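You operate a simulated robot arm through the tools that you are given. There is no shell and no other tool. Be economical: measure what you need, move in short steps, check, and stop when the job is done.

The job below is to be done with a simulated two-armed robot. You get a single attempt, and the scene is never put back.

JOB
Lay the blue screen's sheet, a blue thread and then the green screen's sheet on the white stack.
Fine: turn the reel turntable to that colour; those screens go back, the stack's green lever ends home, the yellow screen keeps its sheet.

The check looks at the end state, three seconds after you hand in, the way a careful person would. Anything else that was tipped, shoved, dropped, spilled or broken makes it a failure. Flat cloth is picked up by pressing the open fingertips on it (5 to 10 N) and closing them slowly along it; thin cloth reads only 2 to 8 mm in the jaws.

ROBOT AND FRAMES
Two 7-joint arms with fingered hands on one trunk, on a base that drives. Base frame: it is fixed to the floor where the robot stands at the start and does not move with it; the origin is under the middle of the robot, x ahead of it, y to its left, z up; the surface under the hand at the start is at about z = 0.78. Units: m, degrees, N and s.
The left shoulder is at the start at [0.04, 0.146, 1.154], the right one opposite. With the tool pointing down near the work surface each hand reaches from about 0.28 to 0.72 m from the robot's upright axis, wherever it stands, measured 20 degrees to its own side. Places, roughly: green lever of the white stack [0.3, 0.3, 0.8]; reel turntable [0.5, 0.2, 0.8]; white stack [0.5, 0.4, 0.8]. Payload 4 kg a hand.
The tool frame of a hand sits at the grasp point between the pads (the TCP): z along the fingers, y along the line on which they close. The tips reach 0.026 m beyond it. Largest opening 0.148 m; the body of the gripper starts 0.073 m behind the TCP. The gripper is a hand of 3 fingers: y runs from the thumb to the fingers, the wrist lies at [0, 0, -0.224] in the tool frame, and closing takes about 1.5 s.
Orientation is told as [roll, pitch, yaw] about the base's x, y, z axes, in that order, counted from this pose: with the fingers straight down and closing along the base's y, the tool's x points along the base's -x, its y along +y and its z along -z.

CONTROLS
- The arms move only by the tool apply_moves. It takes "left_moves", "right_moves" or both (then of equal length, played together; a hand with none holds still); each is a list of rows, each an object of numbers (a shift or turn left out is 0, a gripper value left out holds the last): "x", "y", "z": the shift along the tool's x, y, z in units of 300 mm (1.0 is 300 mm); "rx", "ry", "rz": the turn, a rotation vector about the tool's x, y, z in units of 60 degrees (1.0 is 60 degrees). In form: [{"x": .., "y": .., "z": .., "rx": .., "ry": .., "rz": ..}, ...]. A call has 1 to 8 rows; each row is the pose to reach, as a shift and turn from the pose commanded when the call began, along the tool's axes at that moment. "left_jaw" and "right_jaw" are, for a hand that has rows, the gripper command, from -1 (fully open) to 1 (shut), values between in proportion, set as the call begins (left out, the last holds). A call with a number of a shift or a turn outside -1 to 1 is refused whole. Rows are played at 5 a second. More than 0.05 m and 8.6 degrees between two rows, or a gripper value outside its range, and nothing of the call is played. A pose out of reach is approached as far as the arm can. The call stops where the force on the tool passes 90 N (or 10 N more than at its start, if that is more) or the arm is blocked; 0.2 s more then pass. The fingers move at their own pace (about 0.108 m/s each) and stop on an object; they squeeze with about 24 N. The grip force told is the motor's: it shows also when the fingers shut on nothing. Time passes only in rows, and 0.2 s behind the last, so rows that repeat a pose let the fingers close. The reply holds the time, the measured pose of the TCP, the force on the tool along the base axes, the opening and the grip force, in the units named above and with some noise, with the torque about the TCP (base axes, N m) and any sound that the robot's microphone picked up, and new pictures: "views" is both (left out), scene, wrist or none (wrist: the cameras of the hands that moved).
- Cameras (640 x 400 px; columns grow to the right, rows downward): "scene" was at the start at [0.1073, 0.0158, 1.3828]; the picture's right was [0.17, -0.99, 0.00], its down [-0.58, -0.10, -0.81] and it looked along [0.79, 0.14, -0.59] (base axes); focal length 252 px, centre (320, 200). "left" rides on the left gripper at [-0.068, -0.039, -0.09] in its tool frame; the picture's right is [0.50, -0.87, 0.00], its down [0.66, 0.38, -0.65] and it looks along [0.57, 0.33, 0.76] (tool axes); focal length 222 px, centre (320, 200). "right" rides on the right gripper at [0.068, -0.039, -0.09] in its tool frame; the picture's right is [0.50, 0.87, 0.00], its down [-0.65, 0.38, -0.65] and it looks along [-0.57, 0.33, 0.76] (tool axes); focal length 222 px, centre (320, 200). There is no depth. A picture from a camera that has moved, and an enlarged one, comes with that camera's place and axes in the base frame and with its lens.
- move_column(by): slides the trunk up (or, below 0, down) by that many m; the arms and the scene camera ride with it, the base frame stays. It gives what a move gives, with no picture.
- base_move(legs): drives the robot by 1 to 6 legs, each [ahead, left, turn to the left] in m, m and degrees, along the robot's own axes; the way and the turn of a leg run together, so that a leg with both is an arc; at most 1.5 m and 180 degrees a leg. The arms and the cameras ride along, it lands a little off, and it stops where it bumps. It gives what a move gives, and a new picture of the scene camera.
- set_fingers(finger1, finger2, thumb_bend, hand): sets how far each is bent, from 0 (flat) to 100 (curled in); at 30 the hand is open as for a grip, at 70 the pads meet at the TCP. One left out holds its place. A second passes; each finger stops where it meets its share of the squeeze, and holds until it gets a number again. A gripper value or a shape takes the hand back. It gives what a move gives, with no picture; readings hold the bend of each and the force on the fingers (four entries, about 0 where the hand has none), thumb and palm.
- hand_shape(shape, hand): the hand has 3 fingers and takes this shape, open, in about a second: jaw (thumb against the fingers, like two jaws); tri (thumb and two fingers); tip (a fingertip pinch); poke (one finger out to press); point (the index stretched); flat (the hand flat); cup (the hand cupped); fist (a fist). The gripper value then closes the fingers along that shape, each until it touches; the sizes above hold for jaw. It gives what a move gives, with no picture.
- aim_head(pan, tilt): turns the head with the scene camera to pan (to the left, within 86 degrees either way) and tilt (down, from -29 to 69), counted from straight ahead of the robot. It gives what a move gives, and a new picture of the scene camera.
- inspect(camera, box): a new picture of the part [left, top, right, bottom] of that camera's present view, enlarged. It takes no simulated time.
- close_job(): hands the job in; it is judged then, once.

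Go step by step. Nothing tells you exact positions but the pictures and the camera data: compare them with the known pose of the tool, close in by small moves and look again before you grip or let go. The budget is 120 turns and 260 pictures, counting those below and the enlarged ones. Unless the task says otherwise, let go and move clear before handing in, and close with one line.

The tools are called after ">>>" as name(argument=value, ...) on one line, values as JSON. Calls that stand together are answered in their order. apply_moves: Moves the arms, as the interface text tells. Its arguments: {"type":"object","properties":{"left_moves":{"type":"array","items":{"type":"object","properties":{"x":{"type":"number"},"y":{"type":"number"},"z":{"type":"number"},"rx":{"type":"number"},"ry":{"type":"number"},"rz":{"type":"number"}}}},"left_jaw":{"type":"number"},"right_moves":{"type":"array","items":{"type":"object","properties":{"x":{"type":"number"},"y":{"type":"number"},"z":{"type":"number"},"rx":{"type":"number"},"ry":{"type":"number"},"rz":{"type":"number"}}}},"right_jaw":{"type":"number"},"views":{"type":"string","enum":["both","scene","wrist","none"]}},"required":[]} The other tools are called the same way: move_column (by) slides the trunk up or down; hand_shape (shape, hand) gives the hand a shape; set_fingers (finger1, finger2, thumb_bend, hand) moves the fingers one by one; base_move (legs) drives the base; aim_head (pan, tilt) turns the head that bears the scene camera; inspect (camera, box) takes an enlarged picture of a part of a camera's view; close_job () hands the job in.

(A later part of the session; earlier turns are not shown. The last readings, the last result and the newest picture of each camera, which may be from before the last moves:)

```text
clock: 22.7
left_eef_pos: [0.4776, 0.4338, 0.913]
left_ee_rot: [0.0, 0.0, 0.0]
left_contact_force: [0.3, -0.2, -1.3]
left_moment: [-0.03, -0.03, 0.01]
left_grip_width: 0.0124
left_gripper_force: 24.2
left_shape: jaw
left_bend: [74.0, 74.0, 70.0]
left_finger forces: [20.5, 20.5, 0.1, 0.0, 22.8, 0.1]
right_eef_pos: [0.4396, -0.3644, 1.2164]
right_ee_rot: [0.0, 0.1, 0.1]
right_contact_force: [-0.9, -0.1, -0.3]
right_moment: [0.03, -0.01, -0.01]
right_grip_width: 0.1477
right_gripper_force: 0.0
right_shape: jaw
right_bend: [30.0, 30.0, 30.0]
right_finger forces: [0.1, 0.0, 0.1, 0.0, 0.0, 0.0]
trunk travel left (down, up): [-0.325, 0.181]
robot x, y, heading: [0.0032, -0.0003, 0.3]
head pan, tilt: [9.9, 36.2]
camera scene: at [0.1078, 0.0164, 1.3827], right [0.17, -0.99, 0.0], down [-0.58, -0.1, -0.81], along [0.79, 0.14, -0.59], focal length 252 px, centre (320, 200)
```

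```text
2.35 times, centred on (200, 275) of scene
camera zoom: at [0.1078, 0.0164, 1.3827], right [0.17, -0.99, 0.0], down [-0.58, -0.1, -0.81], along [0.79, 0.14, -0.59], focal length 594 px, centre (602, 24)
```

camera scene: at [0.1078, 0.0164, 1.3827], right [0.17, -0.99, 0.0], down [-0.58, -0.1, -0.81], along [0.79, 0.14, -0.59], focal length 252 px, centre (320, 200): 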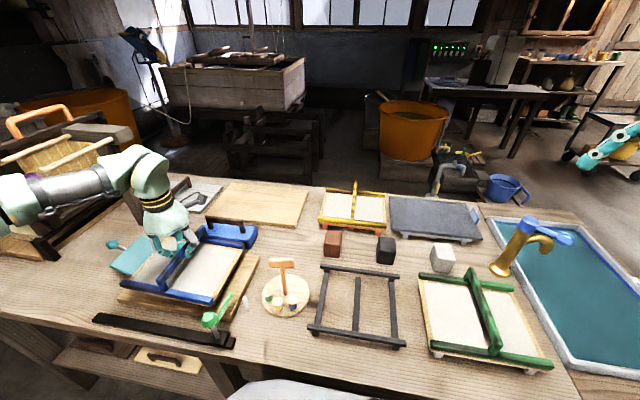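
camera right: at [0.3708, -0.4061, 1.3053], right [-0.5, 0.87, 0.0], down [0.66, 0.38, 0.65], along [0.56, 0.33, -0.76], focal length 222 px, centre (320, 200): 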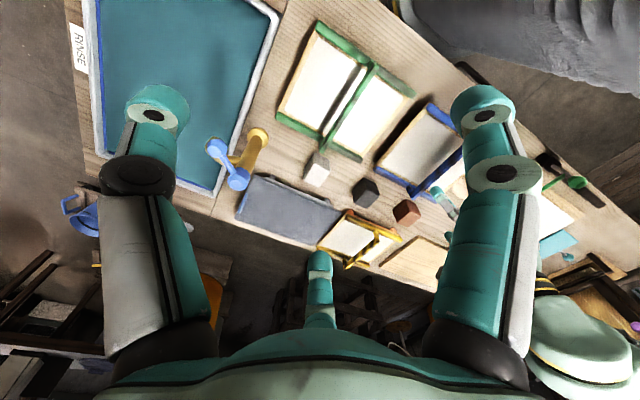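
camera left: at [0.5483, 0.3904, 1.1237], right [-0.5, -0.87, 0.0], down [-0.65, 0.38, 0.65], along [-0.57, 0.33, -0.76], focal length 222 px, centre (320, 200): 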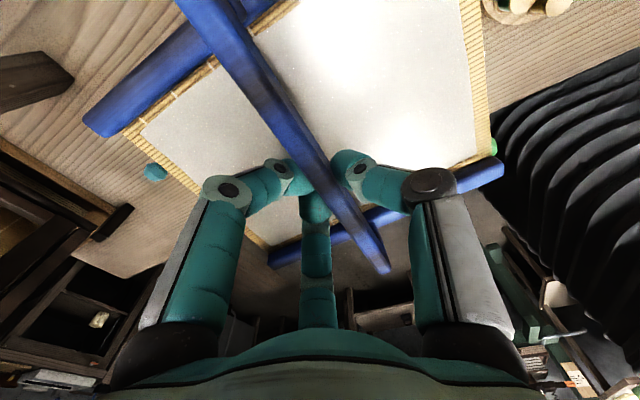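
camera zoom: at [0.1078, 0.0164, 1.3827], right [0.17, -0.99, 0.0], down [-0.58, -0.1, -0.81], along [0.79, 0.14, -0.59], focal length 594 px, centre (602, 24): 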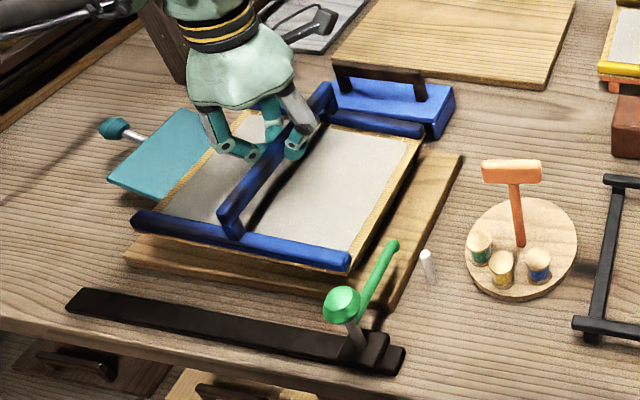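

>>> apply_moves(left_moves=[{"z": 0.02}, {"z": 0.035}], views="none")

>>> apply_moves(left_moves=[{"z": 0.01}, {"z": 0.02}], views="none")

```text
clock: 23.3
left_eef_pos: [0.4784, 0.4329, 0.9001]
left_ee_rot: [0.0, 0.1, 0.0]
left_contact_force: [0.5, -0.3, -1.2]
left_moment: [0.01, 0.0, -0.03]
left_grip_width: 0.0125
left_gripper_force: 24.2
left_shape: jaw
left_bend: [74.0, 74.0, 70.0]
left_finger forces: [20.5, 20.6, 0.1, 0.0, 22.7, 0.1]
right_eef_pos: [0.4378, -0.3645, 1.2159]
right_ee_rot: [0.1, 0.2, -0.1]
right_contact_force: [0.1, -0.5, -0.2]
right_moment: [0.02, 0.05, -0.01]
right_grip_width: 0.1476
right_gripper_force: 0.0
right_shape: jaw
right_bend: [30.0, 30.0, 30.0]
right_finger forces: [0.0, 0.1, 0.0, 0.1, 0.0, 0.0]
trunk travel left (down, up): [-0.325, 0.181]
robot x, y, heading: [0.0004, -0.0001, 0.0]
head pan, tilt: [9.9, 36.2]
```

```text
clock: 23.9
left_eef_pos: [0.4794, 0.4319, 0.8948]
left_ee_rot: [0.0, -0.1, 0.0]
left_contact_force: [-0.1, -0.1, -0.3]
left_moment: [-0.07, -0.01, 0.03]
left_grip_width: 0.0123
left_gripper_force: 23.9
left_shape: jaw
left_bend: [74.0, 74.0, 70.0]
left_finger forces: [20.7, 20.9, 0.0, 0.1, 23.0, 0.0]
right_eef_pos: [0.4377, -0.363, 1.216]
right_ee_rot: [0.1, 0.1, 0.0]
right_contact_force: [-0.4, 0.3, 0.8]
right_moment: [0.0, 0.01, -0.04]
right_grip_width: 0.1481
right_gripper_force: 0.0
right_shape: jaw
right_bend: [30.0, 30.0, 30.0]
right_finger forces: [0.1, 0.1, 0.1, 0.0, 0.0, 0.1]
trunk travel left (down, up): [-0.325, 0.181]
robot x, y, heading: [0.0011, -0.0015, 0.2]
head pan, tilt: [9.9, 36.2]
```

>>> apply_moves(left_moves=[{"z": 0.01}], views="none")

>>> apply_moves(left_moves=[{"z": 0.01}, {"z": 0.01}], views="scene")

>>> inspect(camera="scene", box=[80, 190, 320, 360])

```text
clock: 24.3
left_eef_pos: [0.4788, 0.4341, 0.8922]
left_ee_rot: [0.1, 0.0, 0.0]
left_contact_force: [-0.8, 1.0, -0.7]
left_moment: [-0.09, -0.01, 0.0]
left_grip_width: 0.0126
left_gripper_force: 24.1
left_shape: jaw
left_bend: [74.0, 74.0, 70.0]
left_finger forces: [20.8, 21.1, 0.0, 0.0, 23.2, 0.1]
right_eef_pos: [0.4382, -0.3641, 1.217]
right_ee_rot: [0.1, 0.0, 0.0]
right_contact_force: [-0.7, 0.5, -0.5]
right_moment: [-0.05, -0.01, 0.01]
right_grip_width: 0.1477
right_gripper_force: 0.1
right_shape: jaw
right_bend: [30.0, 30.0, 30.0]
right_finger forces: [0.0, 0.1, 0.0, 0.1, 0.0, 0.1]
trunk travel left (down, up): [-0.325, 0.181]
robot x, y, heading: [0.0017, -0.0011, -0.1]
head pan, tilt: [9.9, 36.2]
```

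```text
clock: 24.9
left_eef_pos: [0.4777, 0.4322, 0.8906]
left_ee_rot: [0.0, -0.1, 0.0]
left_contact_force: [-0.8, 1.4, 9.7]
left_moment: [-0.14, 0.02, 0.02]
left_grip_width: 0.0123
left_gripper_force: 23.8
left_shape: jaw
left_bend: [74.0, 74.0, 69.0]
left_finger forces: [22.8, 22.9, 0.0, 0.1, 24.2, 0.2]
right_eef_pos: [0.4376, -0.3652, 1.217]
right_ee_rot: [0.1, 0.1, 0.1]
right_contact_force: [-0.1, 0.5, 0.1]
right_moment: [0.01, 0.02, 0.01]
right_grip_width: 0.1481
right_gripper_force: 0.1
right_shape: jaw
right_bend: [30.0, 30.0, 30.0]
right_finger forces: [0.0, 0.1, 0.0, 0.1, 0.1, 0.0]
trunk travel left (down, up): [-0.325, 0.181]
robot x, y, heading: [0.0006, -0.002, 0.1]
head pan, tilt: [9.9, 36.2]
camera scene: at [0.1064, 0.0152, 1.3829], right [0.17, -0.99, 0.0], down [-0.58, -0.1, -0.81], along [0.8, 0.14, -0.59], focal length 252 px, centre (320, 200)
```

scene: 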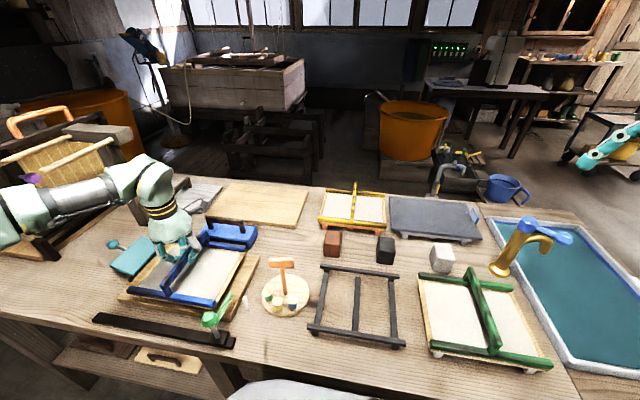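

```text
2.35 times, centred on (200, 275) of scene
camera zoom: at [0.1064, 0.0152, 1.3829], right [0.17, -0.99, 0.0], down [-0.58, -0.1, -0.81], along [0.8, 0.14, -0.59], focal length 594 px, centre (602, 24)
```

zoom: 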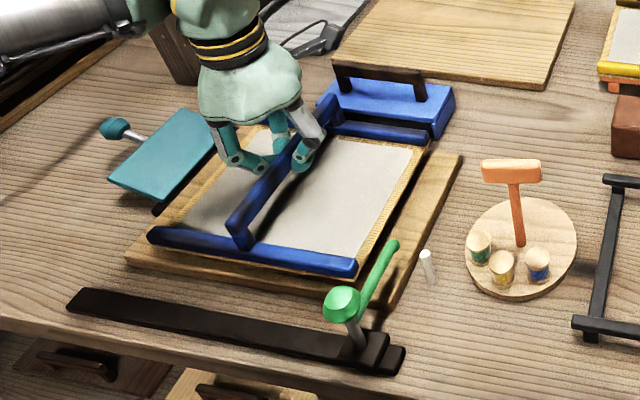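

Contact is made at TCP z≈0.891. I press a little more, then hold briefly.

>>> apply_moves(left_moves=[{"z": 0.005}, {"z": 0.01}, {"z": 0.01}, {"z": 0.01}, {"z": 0.01}], views="none")

```text
clock: 26.1
left_eef_pos: [0.4778, 0.4317, 0.8899]
left_ee_rot: [0.1, -0.4, 0.1]
left_contact_force: [3.8, 4.3, 27.8]
left_moment: [-0.08, -0.05, 0.08]
left_grip_width: 0.0135
left_gripper_force: 24.0
left_shape: jaw
left_bend: [74.0, 74.0, 71.0]
left_finger forces: [29.1, 28.7, 0.0, 0.0, 27.2, 0.1]
right_eef_pos: [0.4366, -0.366, 1.2173]
right_ee_rot: [0.1, -0.1, 0.0]
right_contact_force: [0.0, 0.7, -0.2]
right_moment: [-0.02, 0.0, 0.02]
right_grip_width: 0.1481
right_gripper_force: 0.0
right_shape: jaw
right_bend: [30.0, 30.0, 30.0]
right_finger forces: [0.0, 0.0, 0.0, 0.0, 0.0, 0.0]
trunk travel left (down, up): [-0.325, 0.181]
robot x, y, heading: [0.0029, 0.0001, -0.0]
head pan, tilt: [9.9, 36.2]
```

Pressed with 28 N. I lift gently and look whether the sheet stayed.

>>> apply_moves(left_moves=[{"z": -0.02}, {"z": -0.06}, {"z": -0.12}, {"z": -0.2}, {"z": -0.3}], views="scene")

>>> inspect(camera="scene", box=[80, 190, 320, 360])

```text
clock: 27.3
left_eef_pos: [0.4794, 0.4317, 0.9774]
left_ee_rot: [0.1, 0.1, 0.1]
left_contact_force: [0.0, 0.8, -0.8]
left_moment: [-0.01, 0.01, -0.02]
left_grip_width: 0.0126
left_gripper_force: 24.5
left_shape: jaw
left_bend: [74.0, 74.0, 69.0]
left_finger forces: [22.3, 22.7, 0.0, 0.1, 23.0, 0.1]
right_eef_pos: [0.4378, -0.3659, 1.2151]
right_ee_rot: [0.1, -0.1, 0.0]
right_contact_force: [0.3, -0.3, 0.0]
right_moment: [-0.02, 0.03, 0.01]
right_grip_width: 0.148
right_gripper_force: 0.1
right_shape: jaw
right_bend: [30.0, 30.0, 30.0]
right_finger forces: [0.0, 0.0, 0.0, 0.0, 0.0, 0.1]
trunk travel left (down, up): [-0.325, 0.181]
robot x, y, heading: [0.0028, 0.0026, -0.0]
head pan, tilt: [9.9, 36.2]
camera scene: at [0.1069, 0.0152, 1.3828], right [0.17, -0.99, 0.0], down [-0.58, -0.1, -0.81], along [0.8, 0.14, -0.59], focal length 252 px, centre (320, 200)
```

scene: 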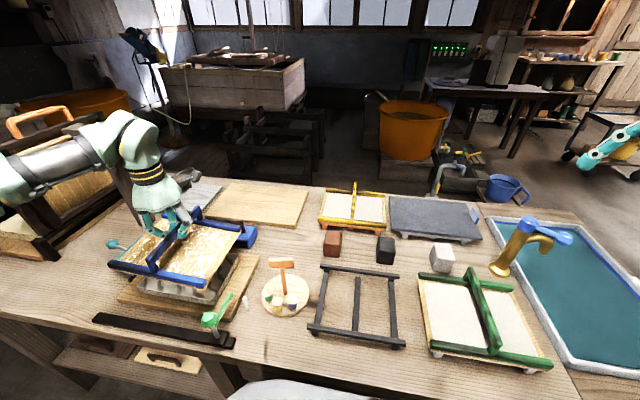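

```text
2.35 times, centred on (200, 275) of scene
camera zoom: at [0.1069, 0.0152, 1.3828], right [0.17, -0.99, 0.0], down [-0.58, -0.1, -0.81], along [0.8, 0.14, -0.59], focal length 594 px, centre (602, 24)
```

zoom: 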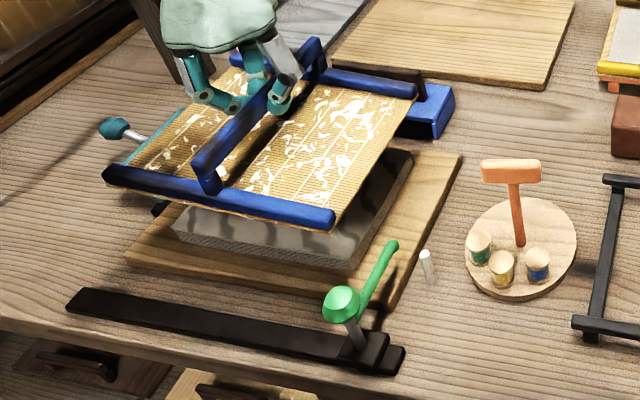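

The sheet came off onto the stack; the screen is bare. I carry the blue screen back to its rack.

>>> apply_moves(left_moves=[{"z": -0.12}, {"z": -0.21, "y": -0.1}, {"z": -0.21, "y": -0.25}, {"z": -0.21, "y": -0.4}, {"z": -0.21, "y": -0.55}, {"z": -0.21, "y": -0.7}, {"z": -0.21, "y": -0.85}, {"z": -0.21, "y": -1.0}], views="none")

>>> apply_moves(left_moves=[{"y": -0.15}, {"y": -0.3}, {"y": -0.42}, {"y": -0.47}, {"y": -0.47}], views="both")

>>> inspect(camera="scene", box=[80, 200, 320, 360])

```text
clock: 29.1
left_eef_pos: [0.4839, 0.1338, 1.0396]
left_ee_rot: [0.2, -0.1, 0.0]
left_contact_force: [-0.2, -0.3, -0.1]
left_moment: [0.01, 0.04, -0.01]
left_grip_width: 0.0127
left_gripper_force: 24.5
left_shape: jaw
left_bend: [74.0, 74.0, 69.0]
left_finger forces: [22.6, 23.0, 0.0, 0.0, 23.1, 0.1]
right_eef_pos: [0.4381, -0.3663, 1.2144]
right_ee_rot: [0.3, 0.1, 0.0]
right_contact_force: [0.3, -0.4, 0.1]
right_moment: [-0.02, -0.02, 0.01]
right_grip_width: 0.1482
right_gripper_force: 0.1
right_shape: jaw
right_bend: [30.0, 30.0, 30.0]
right_finger forces: [0.1, 0.0, 0.1, 0.1, 0.0, 0.1]
trunk travel left (down, up): [-0.325, 0.181]
robot x, y, heading: [0.0004, -0.0012, -0.3]
head pan, tilt: [9.9, 36.2]
```

```text
clock: 30.3
left_eef_pos: [0.4796, -0.0043, 1.0387]
left_ee_rot: [0.0, 0.0, 0.1]
left_contact_force: [-0.2, -0.4, -0.7]
left_moment: [0.0, 0.01, 0.0]
left_grip_width: 0.0126
left_gripper_force: 23.9
left_shape: jaw
left_bend: [74.0, 74.0, 69.0]
left_finger forces: [22.9, 23.1, 0.1, 0.0, 23.1, 0.0]
right_eef_pos: [0.4377, -0.364, 1.2147]
right_ee_rot: [0.1, 0.1, 0.0]
right_contact_force: [0.4, 0.3, 0.5]
right_moment: [0.01, 0.03, -0.02]
right_grip_width: 0.1478
right_gripper_force: 0.1
right_shape: jaw
right_bend: [30.0, 30.0, 30.0]
right_finger forces: [0.1, 0.0, 0.0, 0.0, 0.0, 0.1]
trunk travel left (down, up): [-0.325, 0.181]
robot x, y, heading: [-0.0009, 0.0031, -0.3]
head pan, tilt: [9.9, 36.2]
camera scene: at [0.1075, 0.0159, 1.3827], right [0.17, -0.99, 0.0], down [-0.58, -0.1, -0.81], along [0.79, 0.14, -0.59], focal length 252 px, centre (320, 200)
camera left: at [0.5472, -0.0442, 1.1283], right [-0.5, -0.87, 0.0], down [-0.66, 0.38, 0.65], along [-0.57, 0.33, -0.76], focal length 222 px, centre (320, 200)
```

scene: 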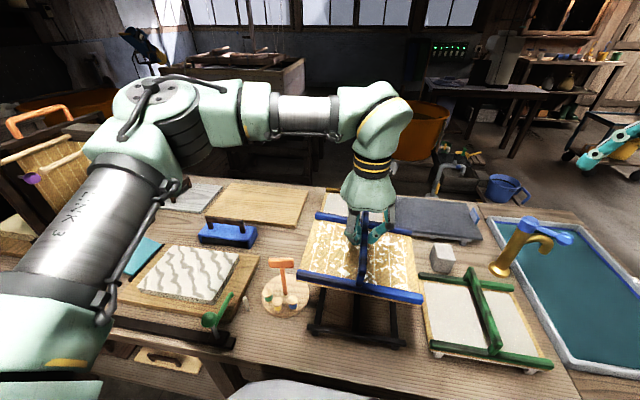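
left: 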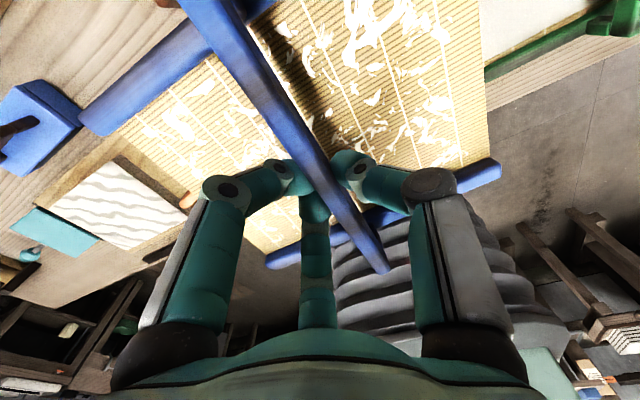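

```text
2.50 times, centred on (200, 280) of scene
camera zoom: at [0.1075, 0.0159, 1.3827], right [0.17, -0.99, 0.0], down [-0.58, -0.1, -0.81], along [0.79, 0.14, -0.59], focal length 631 px, centre (620, 0)
```

zoom: 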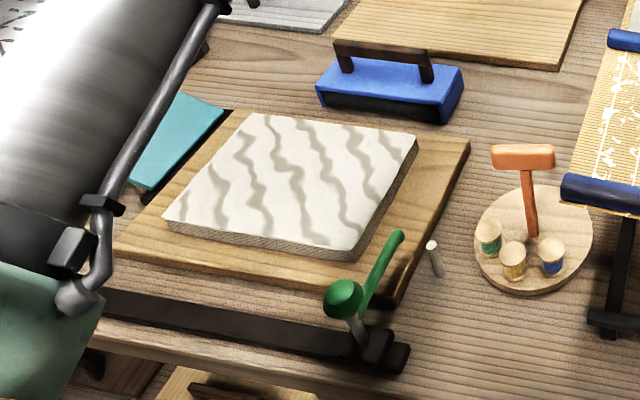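

>>> inspect(camera="scene", box=[130, 230, 260, 310])

>>> inspect(camera="left", box=[20, 130, 220, 280])

>>> inspect(camera="scene", box=[290, 200, 430, 350])

```text
4.92 times, centred on (195, 270) of scene
camera zoom: at [0.1075, 0.0159, 1.3827], right [0.17, -0.99, 0.0], down [-0.58, -0.1, -0.81], along [0.79, 0.14, -0.59], focal length 1242 px, centre (935, -145)
```

zoom: 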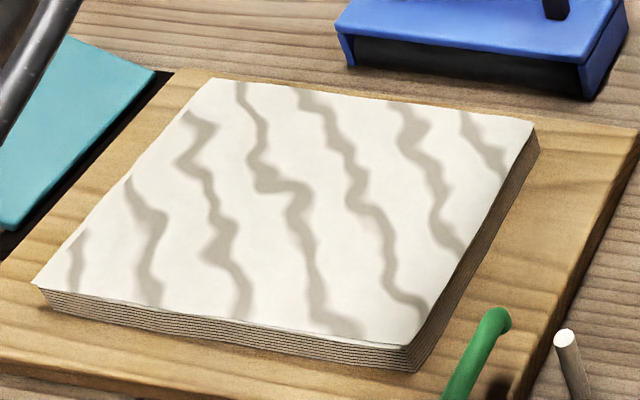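

```text
2.67 times, centred on (120, 205) of left
camera zoom: at [0.5472, -0.0442, 1.1283], right [-0.5, -0.87, 0.0], down [-0.66, 0.38, 0.65], along [-0.57, 0.33, -0.76], focal length 592 px, centre (853, 187)
```

zoom: 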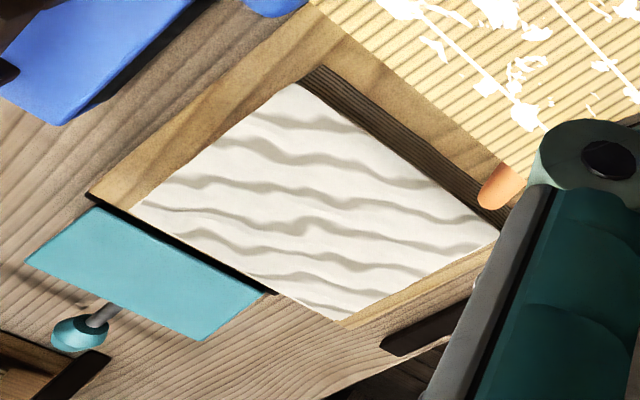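

```text
2.67 times, centred on (360, 275) of scene
camera zoom: at [0.1075, 0.0159, 1.3827], right [0.17, -0.99, 0.0], down [-0.58, -0.1, -0.81], along [0.79, 0.14, -0.59], focal length 673 px, centre (213, 0)
```

zoom: 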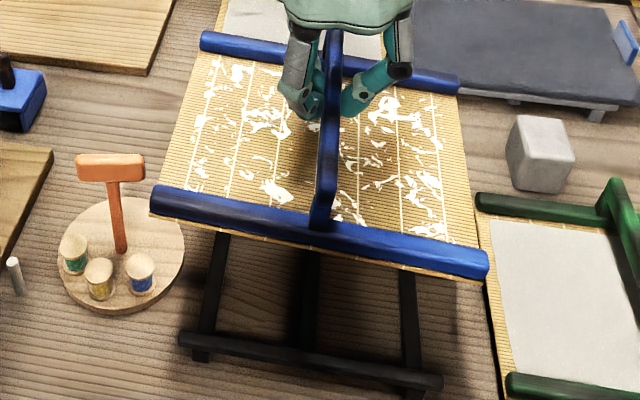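

The laid sheet shows wavy bands and the screen keeps pulp flecks, so the flat lay may have been imperfect. I go back to re-lay the screen with a rolling press and see whether that smooths it.

>>> apply_moves(left_moves=[{"y": 0.1}, {"y": 0.24}, {"y": 0.38}, {"y": 0.52}, {"y": 0.66}, {"y": 0.8}, {"y": 0.92}, {"y": 1.0}], views="none")

>>> apply_moves(left_moves=[{"y": 0.13, "z": 0.0}, {"y": 0.26, "z": 0.0}, {"y": 0.38, "z": 0.0}, {"y": 0.455, "z": 0.1}, {"y": 0.455, "z": 0.25}, {"y": 0.455, "z": 0.25}], views="none")

```text
clock: 32.1
left_eef_pos: [0.4784, 0.2941, 1.0381]
left_ee_rot: [0.0, 0.0, 0.0]
left_contact_force: [0.7, 0.5, -0.5]
left_moment: [-0.01, -0.01, 0.02]
left_grip_width: 0.0125
left_gripper_force: 24.2
left_shape: jaw
left_bend: [74.0, 74.0, 69.0]
left_finger forces: [0.0, 0.0, 0.0, 0.1, 23.1, 0.1]
right_eef_pos: [0.4379, -0.3634, 1.2161]
right_ee_rot: [0.0, 0.2, 0.0]
right_contact_force: [0.1, 0.7, -0.2]
right_moment: [-0.02, -0.03, 0.01]
right_grip_width: 0.1478
right_gripper_force: 0.0
right_shape: jaw
right_bend: [30.0, 30.0, 30.0]
right_finger forces: [0.0, 0.0, 0.0, 0.0, 0.1, 0.1]
trunk travel left (down, up): [-0.325, 0.181]
robot x, y, heading: [0.0012, -0.0008, -0.2]
head pan, tilt: [9.9, 36.2]
```

```text
clock: 33.5
left_eef_pos: [0.4764, 0.4275, 0.9639]
left_ee_rot: [-0.1, 0.1, 0.0]
left_contact_force: [-0.4, 0.1, -0.6]
left_moment: [-0.04, -0.01, -0.02]
left_grip_width: 0.0128
left_gripper_force: 24.0
left_shape: jaw
left_bend: [74.0, 74.0, 69.0]
left_finger forces: [0.0, 0.0, 0.1, 0.0, 23.0, 0.1]
right_eef_pos: [0.4376, -0.3657, 1.2152]
right_ee_rot: [0.1, 0.1, 0.0]
right_contact_force: [0.6, 0.1, 1.4]
right_moment: [0.02, 0.0, -0.01]
right_grip_width: 0.148
right_gripper_force: 0.0
right_shape: jaw
right_bend: [30.0, 30.0, 30.0]
right_finger forces: [0.1, 0.0, 0.0, 0.0, 0.0, 0.1]
trunk travel left (down, up): [-0.325, 0.181]
robot x, y, heading: [0.0029, 0.0013, 0.1]
head pan, tilt: [9.9, 36.2]
```

>>> apply_moves(left_moves=[{"y": 0.02, "z": 0.05, "rx": 0.067}, {"y": 0.038, "z": 0.1, "rx": 0.133}, {"y": 0.038, "z": 0.16, "rx": 0.133}], views="scene")

>>> inspect(camera="scene", box=[80, 190, 320, 360])

```text
clock: 34.3
left_eef_pos: [0.4783, 0.4391, 0.9152]
left_ee_rot: [-8.0, 0.1, 0.0]
left_contact_force: [-0.6, -0.3, -1.3]
left_moment: [-0.02, 0.03, 0.01]
left_grip_width: 0.0126
left_gripper_force: 23.5
left_shape: jaw
left_bend: [74.0, 74.0, 69.0]
left_finger forces: [0.0, 0.1, 0.1, 0.1, 23.0, 0.0]
right_eef_pos: [0.4379, -0.3645, 1.2158]
right_ee_rot: [0.1, 0.2, 0.0]
right_contact_force: [1.0, 0.5, -0.8]
right_moment: [0.0, 0.01, -0.02]
right_grip_width: 0.1483
right_gripper_force: 0.0
right_shape: jaw
right_bend: [30.0, 30.0, 30.0]
right_finger forces: [0.0, 0.0, 0.1, 0.0, 0.0, 0.0]
trunk travel left (down, up): [-0.325, 0.181]
robot x, y, heading: [0.001, 0.0009, 0.0]
head pan, tilt: [9.9, 36.2]
camera scene: at [0.1079, 0.0157, 1.3827], right [0.17, -0.99, 0.0], down [-0.58, -0.1, -0.81], along [0.79, 0.14, -0.59], focal length 252 px, centre (320, 200)
```

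scene: 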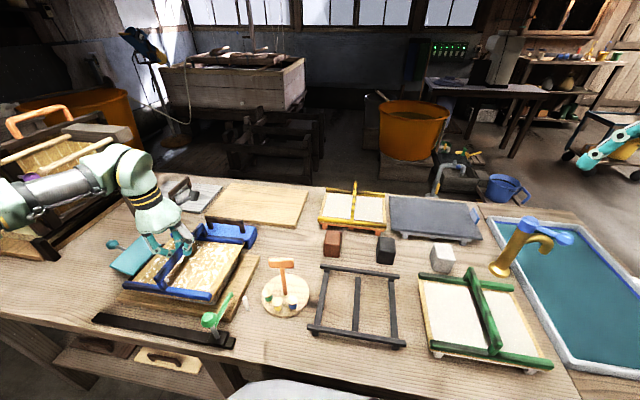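

```text
2.35 times, centred on (200, 275) of scene
camera zoom: at [0.1079, 0.0157, 1.3827], right [0.17, -0.99, 0.0], down [-0.58, -0.1, -0.81], along [0.79, 0.14, -0.59], focal length 594 px, centre (602, 24)
```

zoom: 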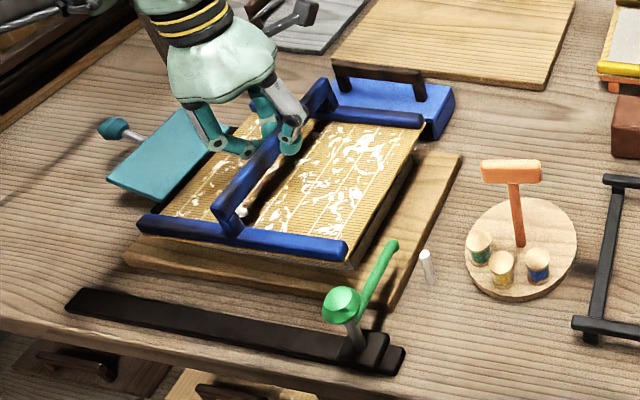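

The screen hangs level whatever the hand's roll, so a flat press is the only way. I level the hand and press again, firmer and longer.

>>> apply_moves(left_moves=[{"rx": -0.067}, {"y": -0.03, "rx": -0.133}, {"y": -0.03, "z": 0.05, "rx": -0.133}, {"y": -0.03, "z": 0.07, "rx": -0.133}], views="none")

```text
clock: 35.3
left_eef_pos: [0.4773, 0.4285, 0.8966]
left_ee_rot: [0.0, 0.0, 0.0]
left_contact_force: [-0.7, 0.3, -0.2]
left_moment: [-0.05, -0.03, 0.0]
left_grip_width: 0.0126
left_gripper_force: 24.1
left_shape: jaw
left_bend: [74.0, 74.0, 69.0]
left_finger forces: [0.0, 0.0, 0.0, 0.1, 23.3, 0.0]
right_eef_pos: [0.4388, -0.3637, 1.2162]
right_ee_rot: [0.1, 0.0, 0.0]
right_contact_force: [-0.8, 0.0, -0.3]
right_moment: [0.03, 0.01, 0.03]
right_grip_width: 0.1479
right_gripper_force: 0.2
right_shape: jaw
right_bend: [30.0, 30.0, 30.0]
right_finger forces: [0.0, 0.0, 0.0, 0.1, 0.1, 0.1]
trunk travel left (down, up): [-0.325, 0.181]
robot x, y, heading: [0.0011, 0.0005, -0.1]
head pan, tilt: [9.9, 36.2]
```

>>> apply_moves(left_moves=[{"z": 0.02}, {"z": 0.03}, {"z": 0.04}, {"z": 0.045}, {"z": 0.045}, {"z": 0.045}, {"z": 0.045}, {"z": 0.045}], views="none")

```text
clock: 37.1
left_eef_pos: [0.4777, 0.4256, 0.8896]
left_ee_rot: [0.0, -0.6, 0.0]
left_contact_force: [-0.4, 5.7, 41.4]
left_moment: [-0.04, -0.02, -0.01]
left_grip_width: 0.0148
left_gripper_force: 24.1
left_shape: jaw
left_bend: [75.0, 75.0, 72.0]
left_finger forces: [36.8, 35.5, 0.1, 0.0, 28.8, 0.0]
right_eef_pos: [0.4338, -0.366, 1.2167]
right_ee_rot: [0.2, 0.0, 0.0]
right_contact_force: [-0.5, 0.3, -0.1]
right_moment: [-0.03, 0.0, -0.01]
right_grip_width: 0.1479
right_gripper_force: 0.2
right_shape: jaw
right_bend: [30.0, 30.0, 30.0]
right_finger forces: [0.0, 0.0, 0.0, 0.0, 0.0, 0.0]
trunk travel left (down, up): [-0.325, 0.181]
robot x, y, heading: [-0.0, -0.0007, 0.2]
head pan, tilt: [9.9, 36.2]
```

Pressed at 41 N for over a second. Now lift slowly and carry back partly to view the stack.

>>> apply_moves(left_moves=[{"z": -0.01}, {"z": -0.03}, {"z": -0.06}, {"z": -0.12}, {"z": -0.22}, {"z": -0.35}, {"z": -0.47, "y": -0.05}, {"z": -0.5, "y": -0.18}], views="none")

>>> apply_moves(left_moves=[{"y": -0.14}, {"y": -0.28}, {"y": -0.42}, {"y": -0.56}, {"y": -0.7}, {"y": -0.84}, {"y": -0.95}, {"y": -1.0}], views="scene")

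>>> inspect(camera="scene", box=[130, 200, 330, 320])

```text
clock: 38.9
left_eef_pos: [0.4807, 0.3749, 1.0349]
left_ee_rot: [0.0, 0.1, 0.1]
left_contact_force: [-0.1, -0.3, -0.6]
left_moment: [0.01, 0.0, -0.04]
left_grip_width: 0.0134
left_gripper_force: 24.3
left_shape: jaw
left_bend: [74.0, 74.0, 69.0]
left_finger forces: [0.0, 0.0, 0.0, 0.0, 23.3, 0.0]
right_eef_pos: [0.4396, -0.3661, 1.2152]
right_ee_rot: [0.2, 0.0, 0.0]
right_contact_force: [0.0, -0.5, -0.3]
right_moment: [0.03, 0.02, 0.0]
right_grip_width: 0.1476
right_gripper_force: 0.0
right_shape: jaw
right_bend: [30.0, 30.0, 30.0]
right_finger forces: [0.0, 0.0, 0.0, 0.1, 0.1, 0.0]
trunk travel left (down, up): [-0.325, 0.181]
robot x, y, heading: [-0.0013, 0.0011, -0.1]
head pan, tilt: [9.9, 36.2]
```

```text
clock: 40.7
left_eef_pos: [0.4792, 0.0745, 1.0346]
left_ee_rot: [0.0, -0.1, 0.2]
left_contact_force: [0.5, 0.1, -0.7]
left_moment: [0.03, 0.01, -0.01]
left_grip_width: 0.0132
left_gripper_force: 24.0
left_shape: jaw
left_bend: [74.0, 74.0, 69.0]
left_finger forces: [0.0, 0.0, 0.0, 0.1, 23.2, 0.1]
right_eef_pos: [0.4389, -0.365, 1.2155]
right_ee_rot: [0.2, 0.1, -0.1]
right_contact_force: [0.6, -0.4, -0.3]
right_moment: [0.03, 0.03, -0.01]
right_grip_width: 0.1478
right_gripper_force: 0.0
right_shape: jaw
right_bend: [30.0, 30.0, 30.0]
right_finger forces: [0.0, 0.0, 0.0, 0.0, 0.1, 0.0]
trunk travel left (down, up): [-0.325, 0.181]
robot x, y, heading: [0.003, 0.0029, -0.1]
head pan, tilt: [9.9, 36.2]
camera scene: at [0.1074, 0.0153, 1.3828], right [0.17, -0.99, 0.0], down [-0.58, -0.1, -0.81], along [0.79, 0.14, -0.59], focal length 252 px, centre (320, 200)
```

scene: 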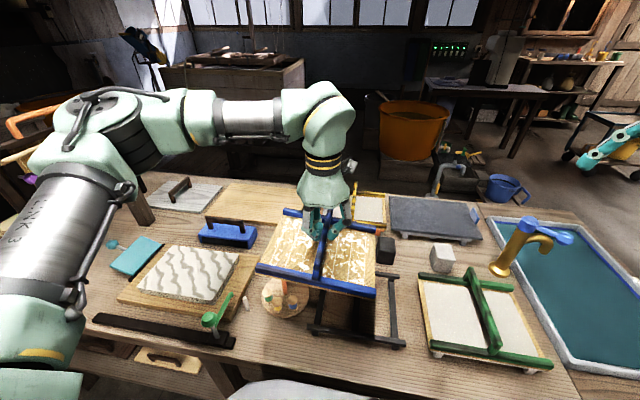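

```text
3.20 times, centred on (230, 260) of scene
camera zoom: at [0.1074, 0.0153, 1.3828], right [0.17, -0.99, 0.0], down [-0.58, -0.1, -0.81], along [0.79, 0.14, -0.59], focal length 808 px, centre (608, 8)
```

zoom: 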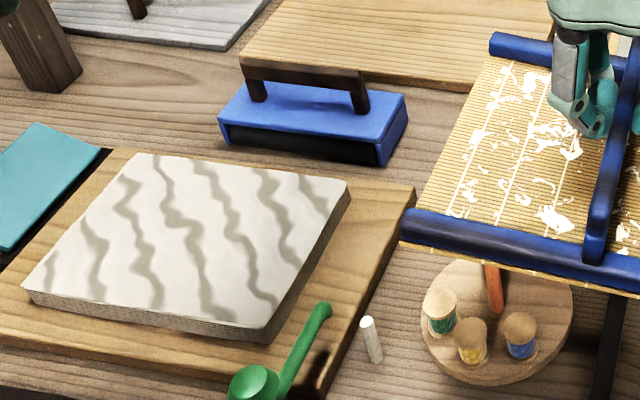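

Nothing changed, so I take the look as it is. I return the blue screen over its rack.

>>> apply_moves(left_moves=[{"y": -0.12}, {"y": -0.24}, {"y": -0.278}, {"y": -0.278, "z": 0.1}, {"y": -0.278, "z": 0.22}, {"y": -0.278, "z": 0.34}, {"y": -0.278, "z": 0.4}, {"y": -0.278, "z": 0.4}], views="both")

>>> inspect(camera="scene", box=[290, 210, 430, 360])

```text
clock: 42.5
left_eef_pos: [0.4809, -0.0097, 0.9138]
left_ee_rot: [0.0, 0.1, 0.0]
left_contact_force: [0.3, -0.3, -1.4]
left_moment: [0.01, 0.0, 0.01]
left_grip_width: 0.0131
left_gripper_force: 23.8
left_shape: jaw
left_bend: [74.0, 74.0, 69.0]
left_finger forces: [0.1, 0.0, 0.1, 0.1, 23.2, 0.0]
right_eef_pos: [0.4377, -0.3646, 1.2155]
right_ee_rot: [0.2, 0.1, 0.0]
right_contact_force: [0.1, -0.3, -0.2]
right_moment: [0.0, 0.0, -0.02]
right_grip_width: 0.148
right_gripper_force: 0.1
right_shape: jaw
right_bend: [30.0, 30.0, 30.0]
right_finger forces: [0.1, 0.1, 0.0, 0.0, 0.0, 0.2]
trunk travel left (down, up): [-0.325, 0.181]
robot x, y, heading: [-0.0025, 0.0012, -0.1]
head pan, tilt: [9.9, 36.2]
camera scene: at [0.1073, 0.0155, 1.3828], right [0.17, -0.99, 0.0], down [-0.58, -0.1, -0.81], along [0.79, 0.14, -0.59], focal length 252 px, centre (320, 200)
camera left: at [0.5477, -0.049, 1.0034], right [-0.5, -0.87, 0.0], down [-0.66, 0.38, 0.65], along [-0.57, 0.33, -0.76], focal length 222 px, centre (320, 200)
```

scene: 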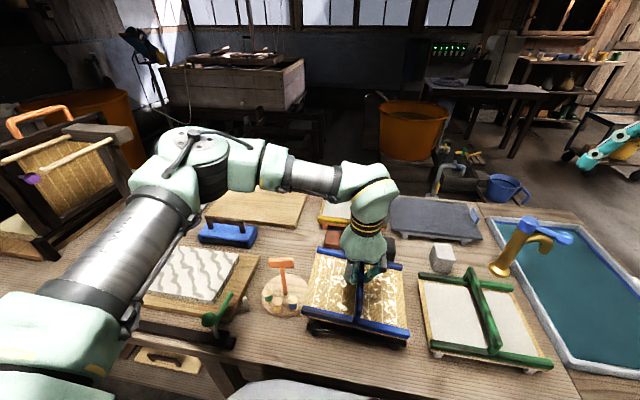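
left: 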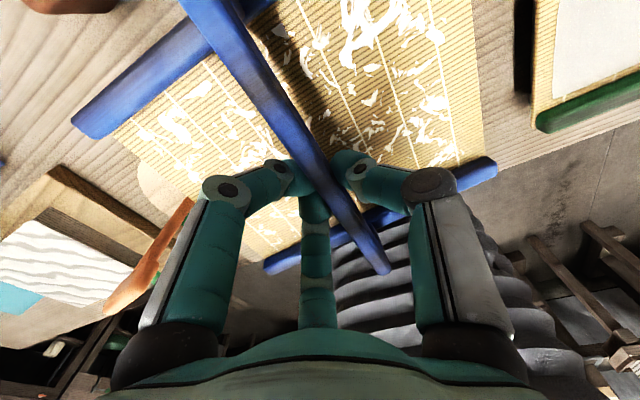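

```text
2.67 times, centred on (360, 285) of scene
camera zoom: at [0.1073, 0.0155, 1.3828], right [0.17, -0.99, 0.0], down [-0.58, -0.1, -0.81], along [0.79, 0.14, -0.59], focal length 673 px, centre (213, -27)
```

zoom: 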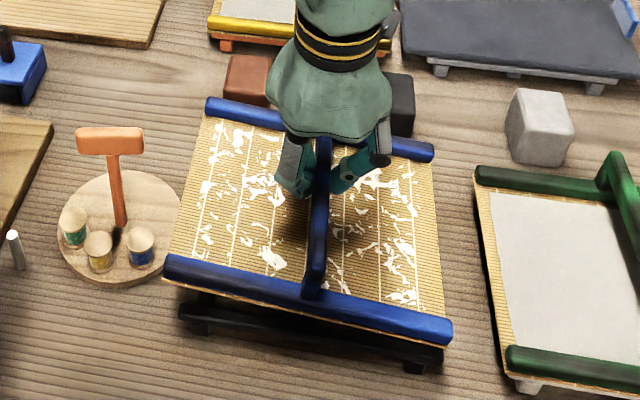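

>>> apply_moves(left_moves=[{"z": 0.04}, {"z": 0.08}, {"z": 0.095}], views="none")

>>> inspect(camera="scene", box=[290, 210, 430, 360])

```text
clock: 43.3
left_eef_pos: [0.4792, -0.0085, 0.8856]
left_ee_rot: [0.0, -0.1, 0.0]
left_contact_force: [-0.3, 1.3, -0.1]
left_moment: [-0.08, 0.03, 0.0]
left_grip_width: 0.0131
left_gripper_force: 23.8
left_shape: jaw
left_bend: [74.0, 74.0, 69.0]
left_finger forces: [0.0, 0.1, 0.0, 0.0, 23.6, 0.0]
right_eef_pos: [0.4371, -0.364, 1.2153]
right_ee_rot: [0.1, 0.1, 0.0]
right_contact_force: [0.6, 0.2, -0.1]
right_moment: [-0.03, 0.01, 0.01]
right_grip_width: 0.148
right_gripper_force: 0.1
right_shape: jaw
right_bend: [30.0, 30.0, 30.0]
right_finger forces: [0.0, 0.1, 0.0, 0.0, 0.0, 0.1]
trunk travel left (down, up): [-0.325, 0.181]
robot x, y, heading: [0.0012, 0.001, -0.3]
head pan, tilt: [9.9, 36.2]
```

```text
2.67 times, centred on (360, 285) of scene
camera zoom: at [0.1073, 0.0157, 1.3828], right [0.17, -0.99, 0.0], down [-0.58, -0.1, -0.81], along [0.79, 0.14, -0.59], focal length 673 px, centre (213, -27)
```

zoom: 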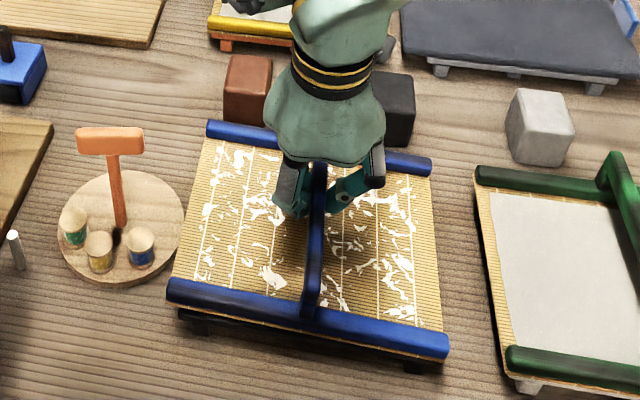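

The screen sits on its rack. I release and rise.

>>> apply_moves(left_moves=[{"z": 0.008}, {"z": 0.008}, {"z": 0.008}, {"z": 0.008}, {"z": 0.008}], left_jaw=0.1, views="none")

>>> apply_moves(left_moves=[{"z": -0.1}, {"z": -0.2}, {"z": -0.34}, {"z": -0.48}, {"z": -0.62}], views="both")

>>> inspect(camera="scene", box=[290, 210, 430, 360])

```text
clock: 44.5
left_eef_pos: [0.48, -0.0103, 0.8831]
left_ee_rot: [-0.1, 0.0, 0.1]
left_contact_force: [0.8, 0.3, -0.1]
left_moment: [0.01, 0.02, 0.04]
left_grip_width: 0.0661
left_gripper_force: 0.1
left_shape: jaw
left_bend: [39.0, 39.0, 70.0]
left_finger forces: [0.0, 0.0, 0.0, 0.0, 0.0, 0.0]
right_eef_pos: [0.4387, -0.3646, 1.216]
right_ee_rot: [0.0, 0.1, -0.1]
right_contact_force: [0.5, 0.6, 0.1]
right_moment: [0.02, 0.02, 0.03]
right_grip_width: 0.148
right_gripper_force: 0.0
right_shape: jaw
right_bend: [30.0, 30.0, 30.0]
right_finger forces: [0.0, 0.0, 0.1, 0.1, 0.0, 0.1]
trunk travel left (down, up): [-0.325, 0.181]
robot x, y, heading: [-0.0011, -0.0008, 0.1]
head pan, tilt: [9.9, 36.2]
```

```text
clock: 45.7
left_eef_pos: [0.4774, -0.0175, 1.0704]
left_ee_rot: [0.1, 0.1, 0.0]
left_contact_force: [-0.6, 0.8, 0.8]
left_moment: [0.0, -0.05, 0.04]
left_grip_width: 0.0664
left_gripper_force: 0.1
left_shape: jaw
left_bend: [39.0, 39.0, 70.0]
left_finger forces: [0.1, 0.1, 0.0, 0.0, 0.0, 0.1]
right_eef_pos: [0.4368, -0.366, 1.2156]
right_ee_rot: [0.1, 0.1, -0.1]
right_contact_force: [0.4, 0.1, 1.1]
right_moment: [-0.01, -0.02, -0.05]
right_grip_width: 0.1481
right_gripper_force: 0.0
right_shape: jaw
right_bend: [30.0, 30.0, 30.0]
right_finger forces: [0.0, 0.0, 0.1, 0.0, 0.0, 0.1]
trunk travel left (down, up): [-0.325, 0.181]
robot x, y, heading: [-0.0014, -0.0022, -0.0]
head pan, tilt: [9.9, 36.2]
camera scene: at [0.1064, 0.0153, 1.3829], right [0.17, -0.99, 0.0], down [-0.58, -0.1, -0.81], along [0.8, 0.14, -0.59], focal length 252 px, centre (320, 200)
camera left: at [0.5465, -0.0557, 1.1601], right [-0.5, -0.87, 0.0], down [-0.66, 0.38, 0.65], along [-0.57, 0.33, -0.76], focal length 222 px, centre (320, 200)
```

scene: 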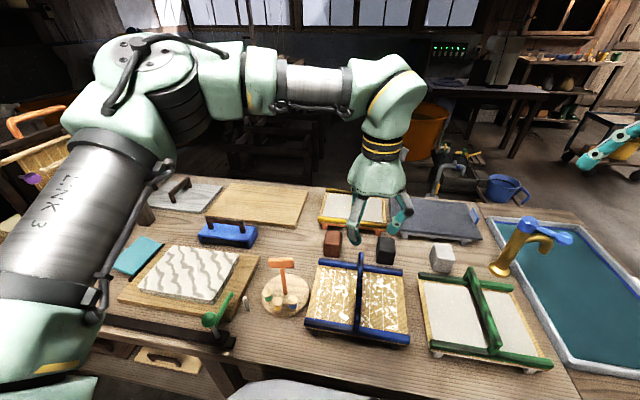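
left: 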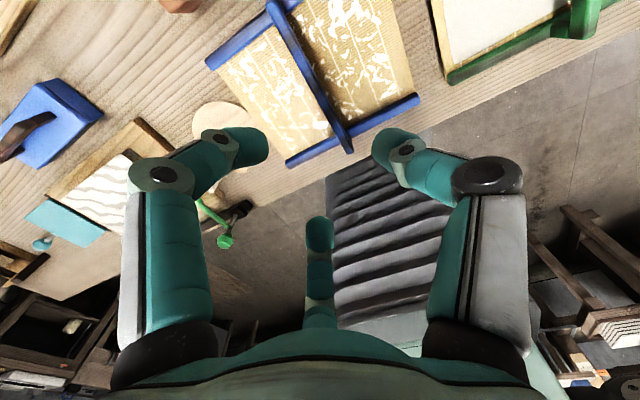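

```text
2.67 times, centred on (360, 285) of scene
camera zoom: at [0.1064, 0.0153, 1.3829], right [0.17, -0.99, 0.0], down [-0.58, -0.1, -0.81], along [0.8, 0.14, -0.59], focal length 673 px, centre (213, -27)
```

zoom: 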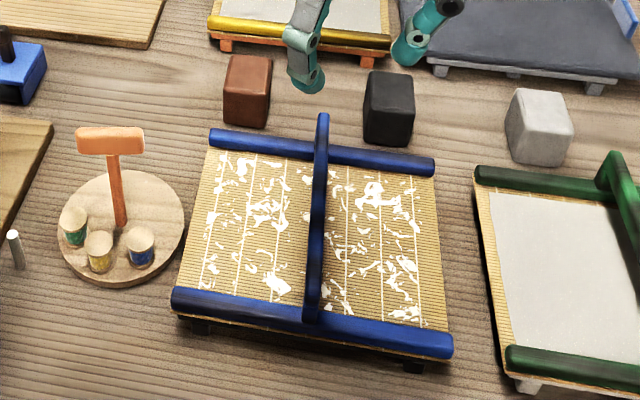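

Blue screen is back. Now I look closely at the turntable, post and lever with the wrist camera.

>>> apply_moves(left_moves=[{"x": -0.07, "y": 0.1}, {"x": -0.14, "y": 0.2}, {"x": -0.21, "y": 0.3}, {"x": -0.28, "y": 0.4}, {"x": -0.35, "y": 0.5, "z": 0.0}, {"x": -0.37, "y": 0.58, "z": 0.0}], left_jaw=-1, views="wrist")

>>> inspect(camera="left", box=[140, 0, 480, 210])

```text
clock: 47.1
left_eef_pos: [0.5899, 0.162, 1.0674]
left_ee_rot: [0.0, 0.0, 0.1]
left_contact_force: [0.5, 0.1, 0.7]
left_moment: [-0.01, 0.02, 0.01]
left_grip_width: 0.1481
left_gripper_force: 0.1
left_shape: jaw
left_bend: [30.0, 30.0, 30.0]
left_finger forces: [0.1, 0.1, 0.0, 0.1, 0.1, 0.0]
right_eef_pos: [0.4384, -0.364, 1.2147]
right_ee_rot: [0.0, 0.1, 0.0]
right_contact_force: [0.3, 0.3, 0.4]
right_moment: [0.0, -0.02, 0.02]
right_grip_width: 0.148
right_gripper_force: 0.1
right_shape: jaw
right_bend: [30.0, 30.0, 30.0]
right_finger forces: [0.0, 0.0, 0.1, 0.0, 0.0, 0.0]
trunk travel left (down, up): [-0.325, 0.181]
robot x, y, heading: [-0.0036, -0.002, 0.1]
head pan, tilt: [9.9, 36.2]
camera left: at [0.6581, 0.1222, 1.1571], right [-0.5, -0.87, 0.0], down [-0.65, 0.38, 0.65], along [-0.57, 0.33, -0.76], focal length 222 px, centre (320, 200)
```

left: 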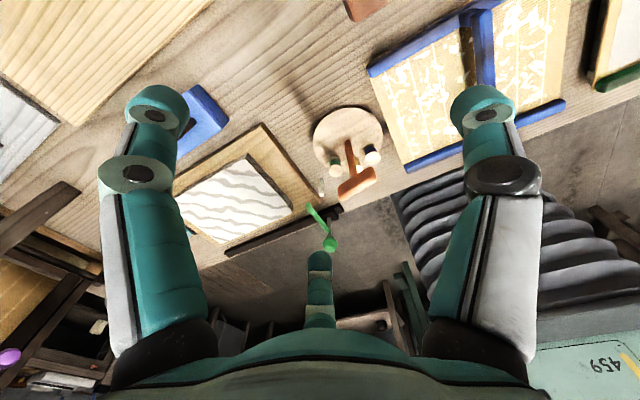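

```text
1.88 times, centred on (310, 105) of left
camera zoom: at [0.6581, 0.1222, 1.1571], right [-0.5, -0.87, 0.0], down [-0.65, 0.38, 0.65], along [-0.57, 0.33, -0.76], focal length 418 px, centre (339, 379)
```

zoom: 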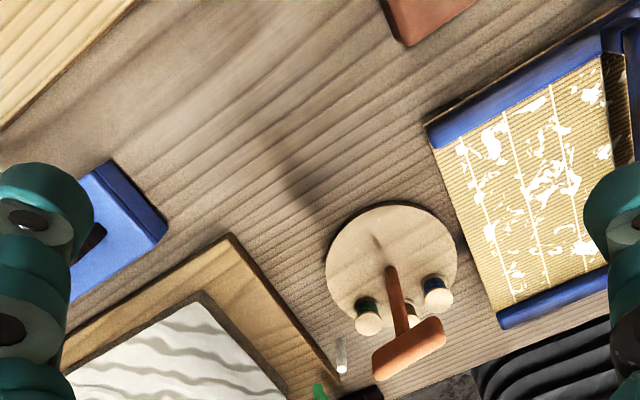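

>>> apply_moves(left_moves=[{"x": 0.1, "y": -0.01, "z": 0.06}, {"x": 0.2, "y": -0.02, "z": 0.12}, {"x": 0.28, "y": -0.033, "z": 0.2}, {"x": 0.28, "y": -0.033, "z": 0.3}], views="wrist")

>>> inspect(camera="left", box=[190, 20, 450, 230])

```text
clock: 48.1
left_eef_pos: [0.5048, 0.1514, 0.9758]
left_ee_rot: [-0.2, 0.2, 0.1]
left_contact_force: [-1.0, -0.4, 0.0]
left_moment: [0.02, -0.01, 0.0]
left_grip_width: 0.148
left_gripper_force: 0.2
left_shape: jaw
left_bend: [30.0, 30.0, 30.0]
left_finger forces: [0.0, 0.1, 0.0, 0.0, 0.0, 0.1]
right_eef_pos: [0.439, -0.3641, 1.2161]
right_ee_rot: [0.2, 0.1, 0.0]
right_contact_force: [0.8, -1.2, -0.3]
right_moment: [-0.01, 0.02, -0.01]
right_grip_width: 0.1478
right_gripper_force: 0.1
right_shape: jaw
right_bend: [30.0, 30.0, 30.0]
right_finger forces: [0.0, 0.0, 0.0, 0.0, 0.0, 0.1]
trunk travel left (down, up): [-0.325, 0.181]
robot x, y, heading: [0.002, -0.0025, -0.0]
head pan, tilt: [9.9, 36.2]
camera left: at [0.5721, 0.1123, 1.066], right [-0.5, -0.87, 0.0], down [-0.65, 0.38, 0.65], along [-0.57, 0.33, -0.76], focal length 222 px, centre (320, 200)
```

left: 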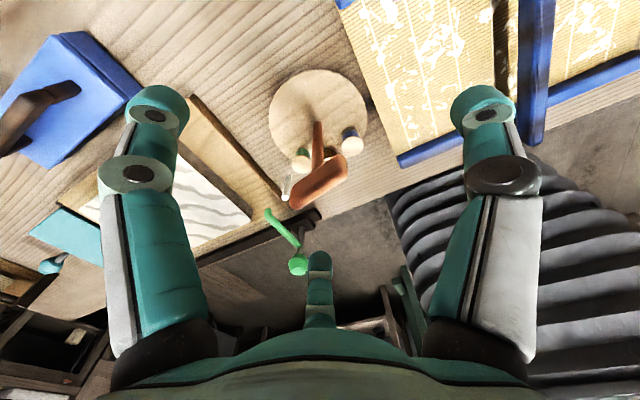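

```text
1.90 times, centred on (320, 125) of left
camera zoom: at [0.5721, 0.1123, 1.066], right [-0.5, -0.87, 0.0], down [-0.65, 0.38, 0.65], along [-0.57, 0.33, -0.76], focal length 423 px, centre (320, 343)
```

zoom: 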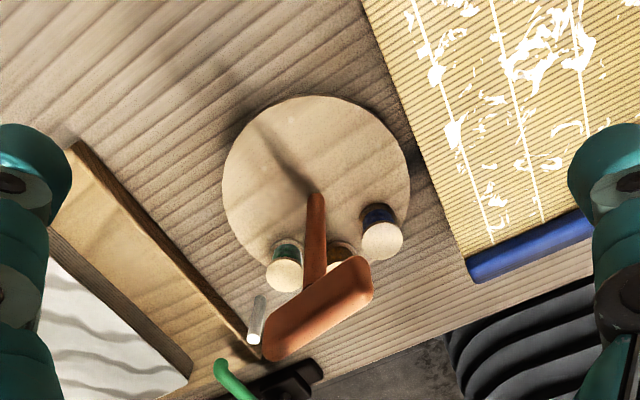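

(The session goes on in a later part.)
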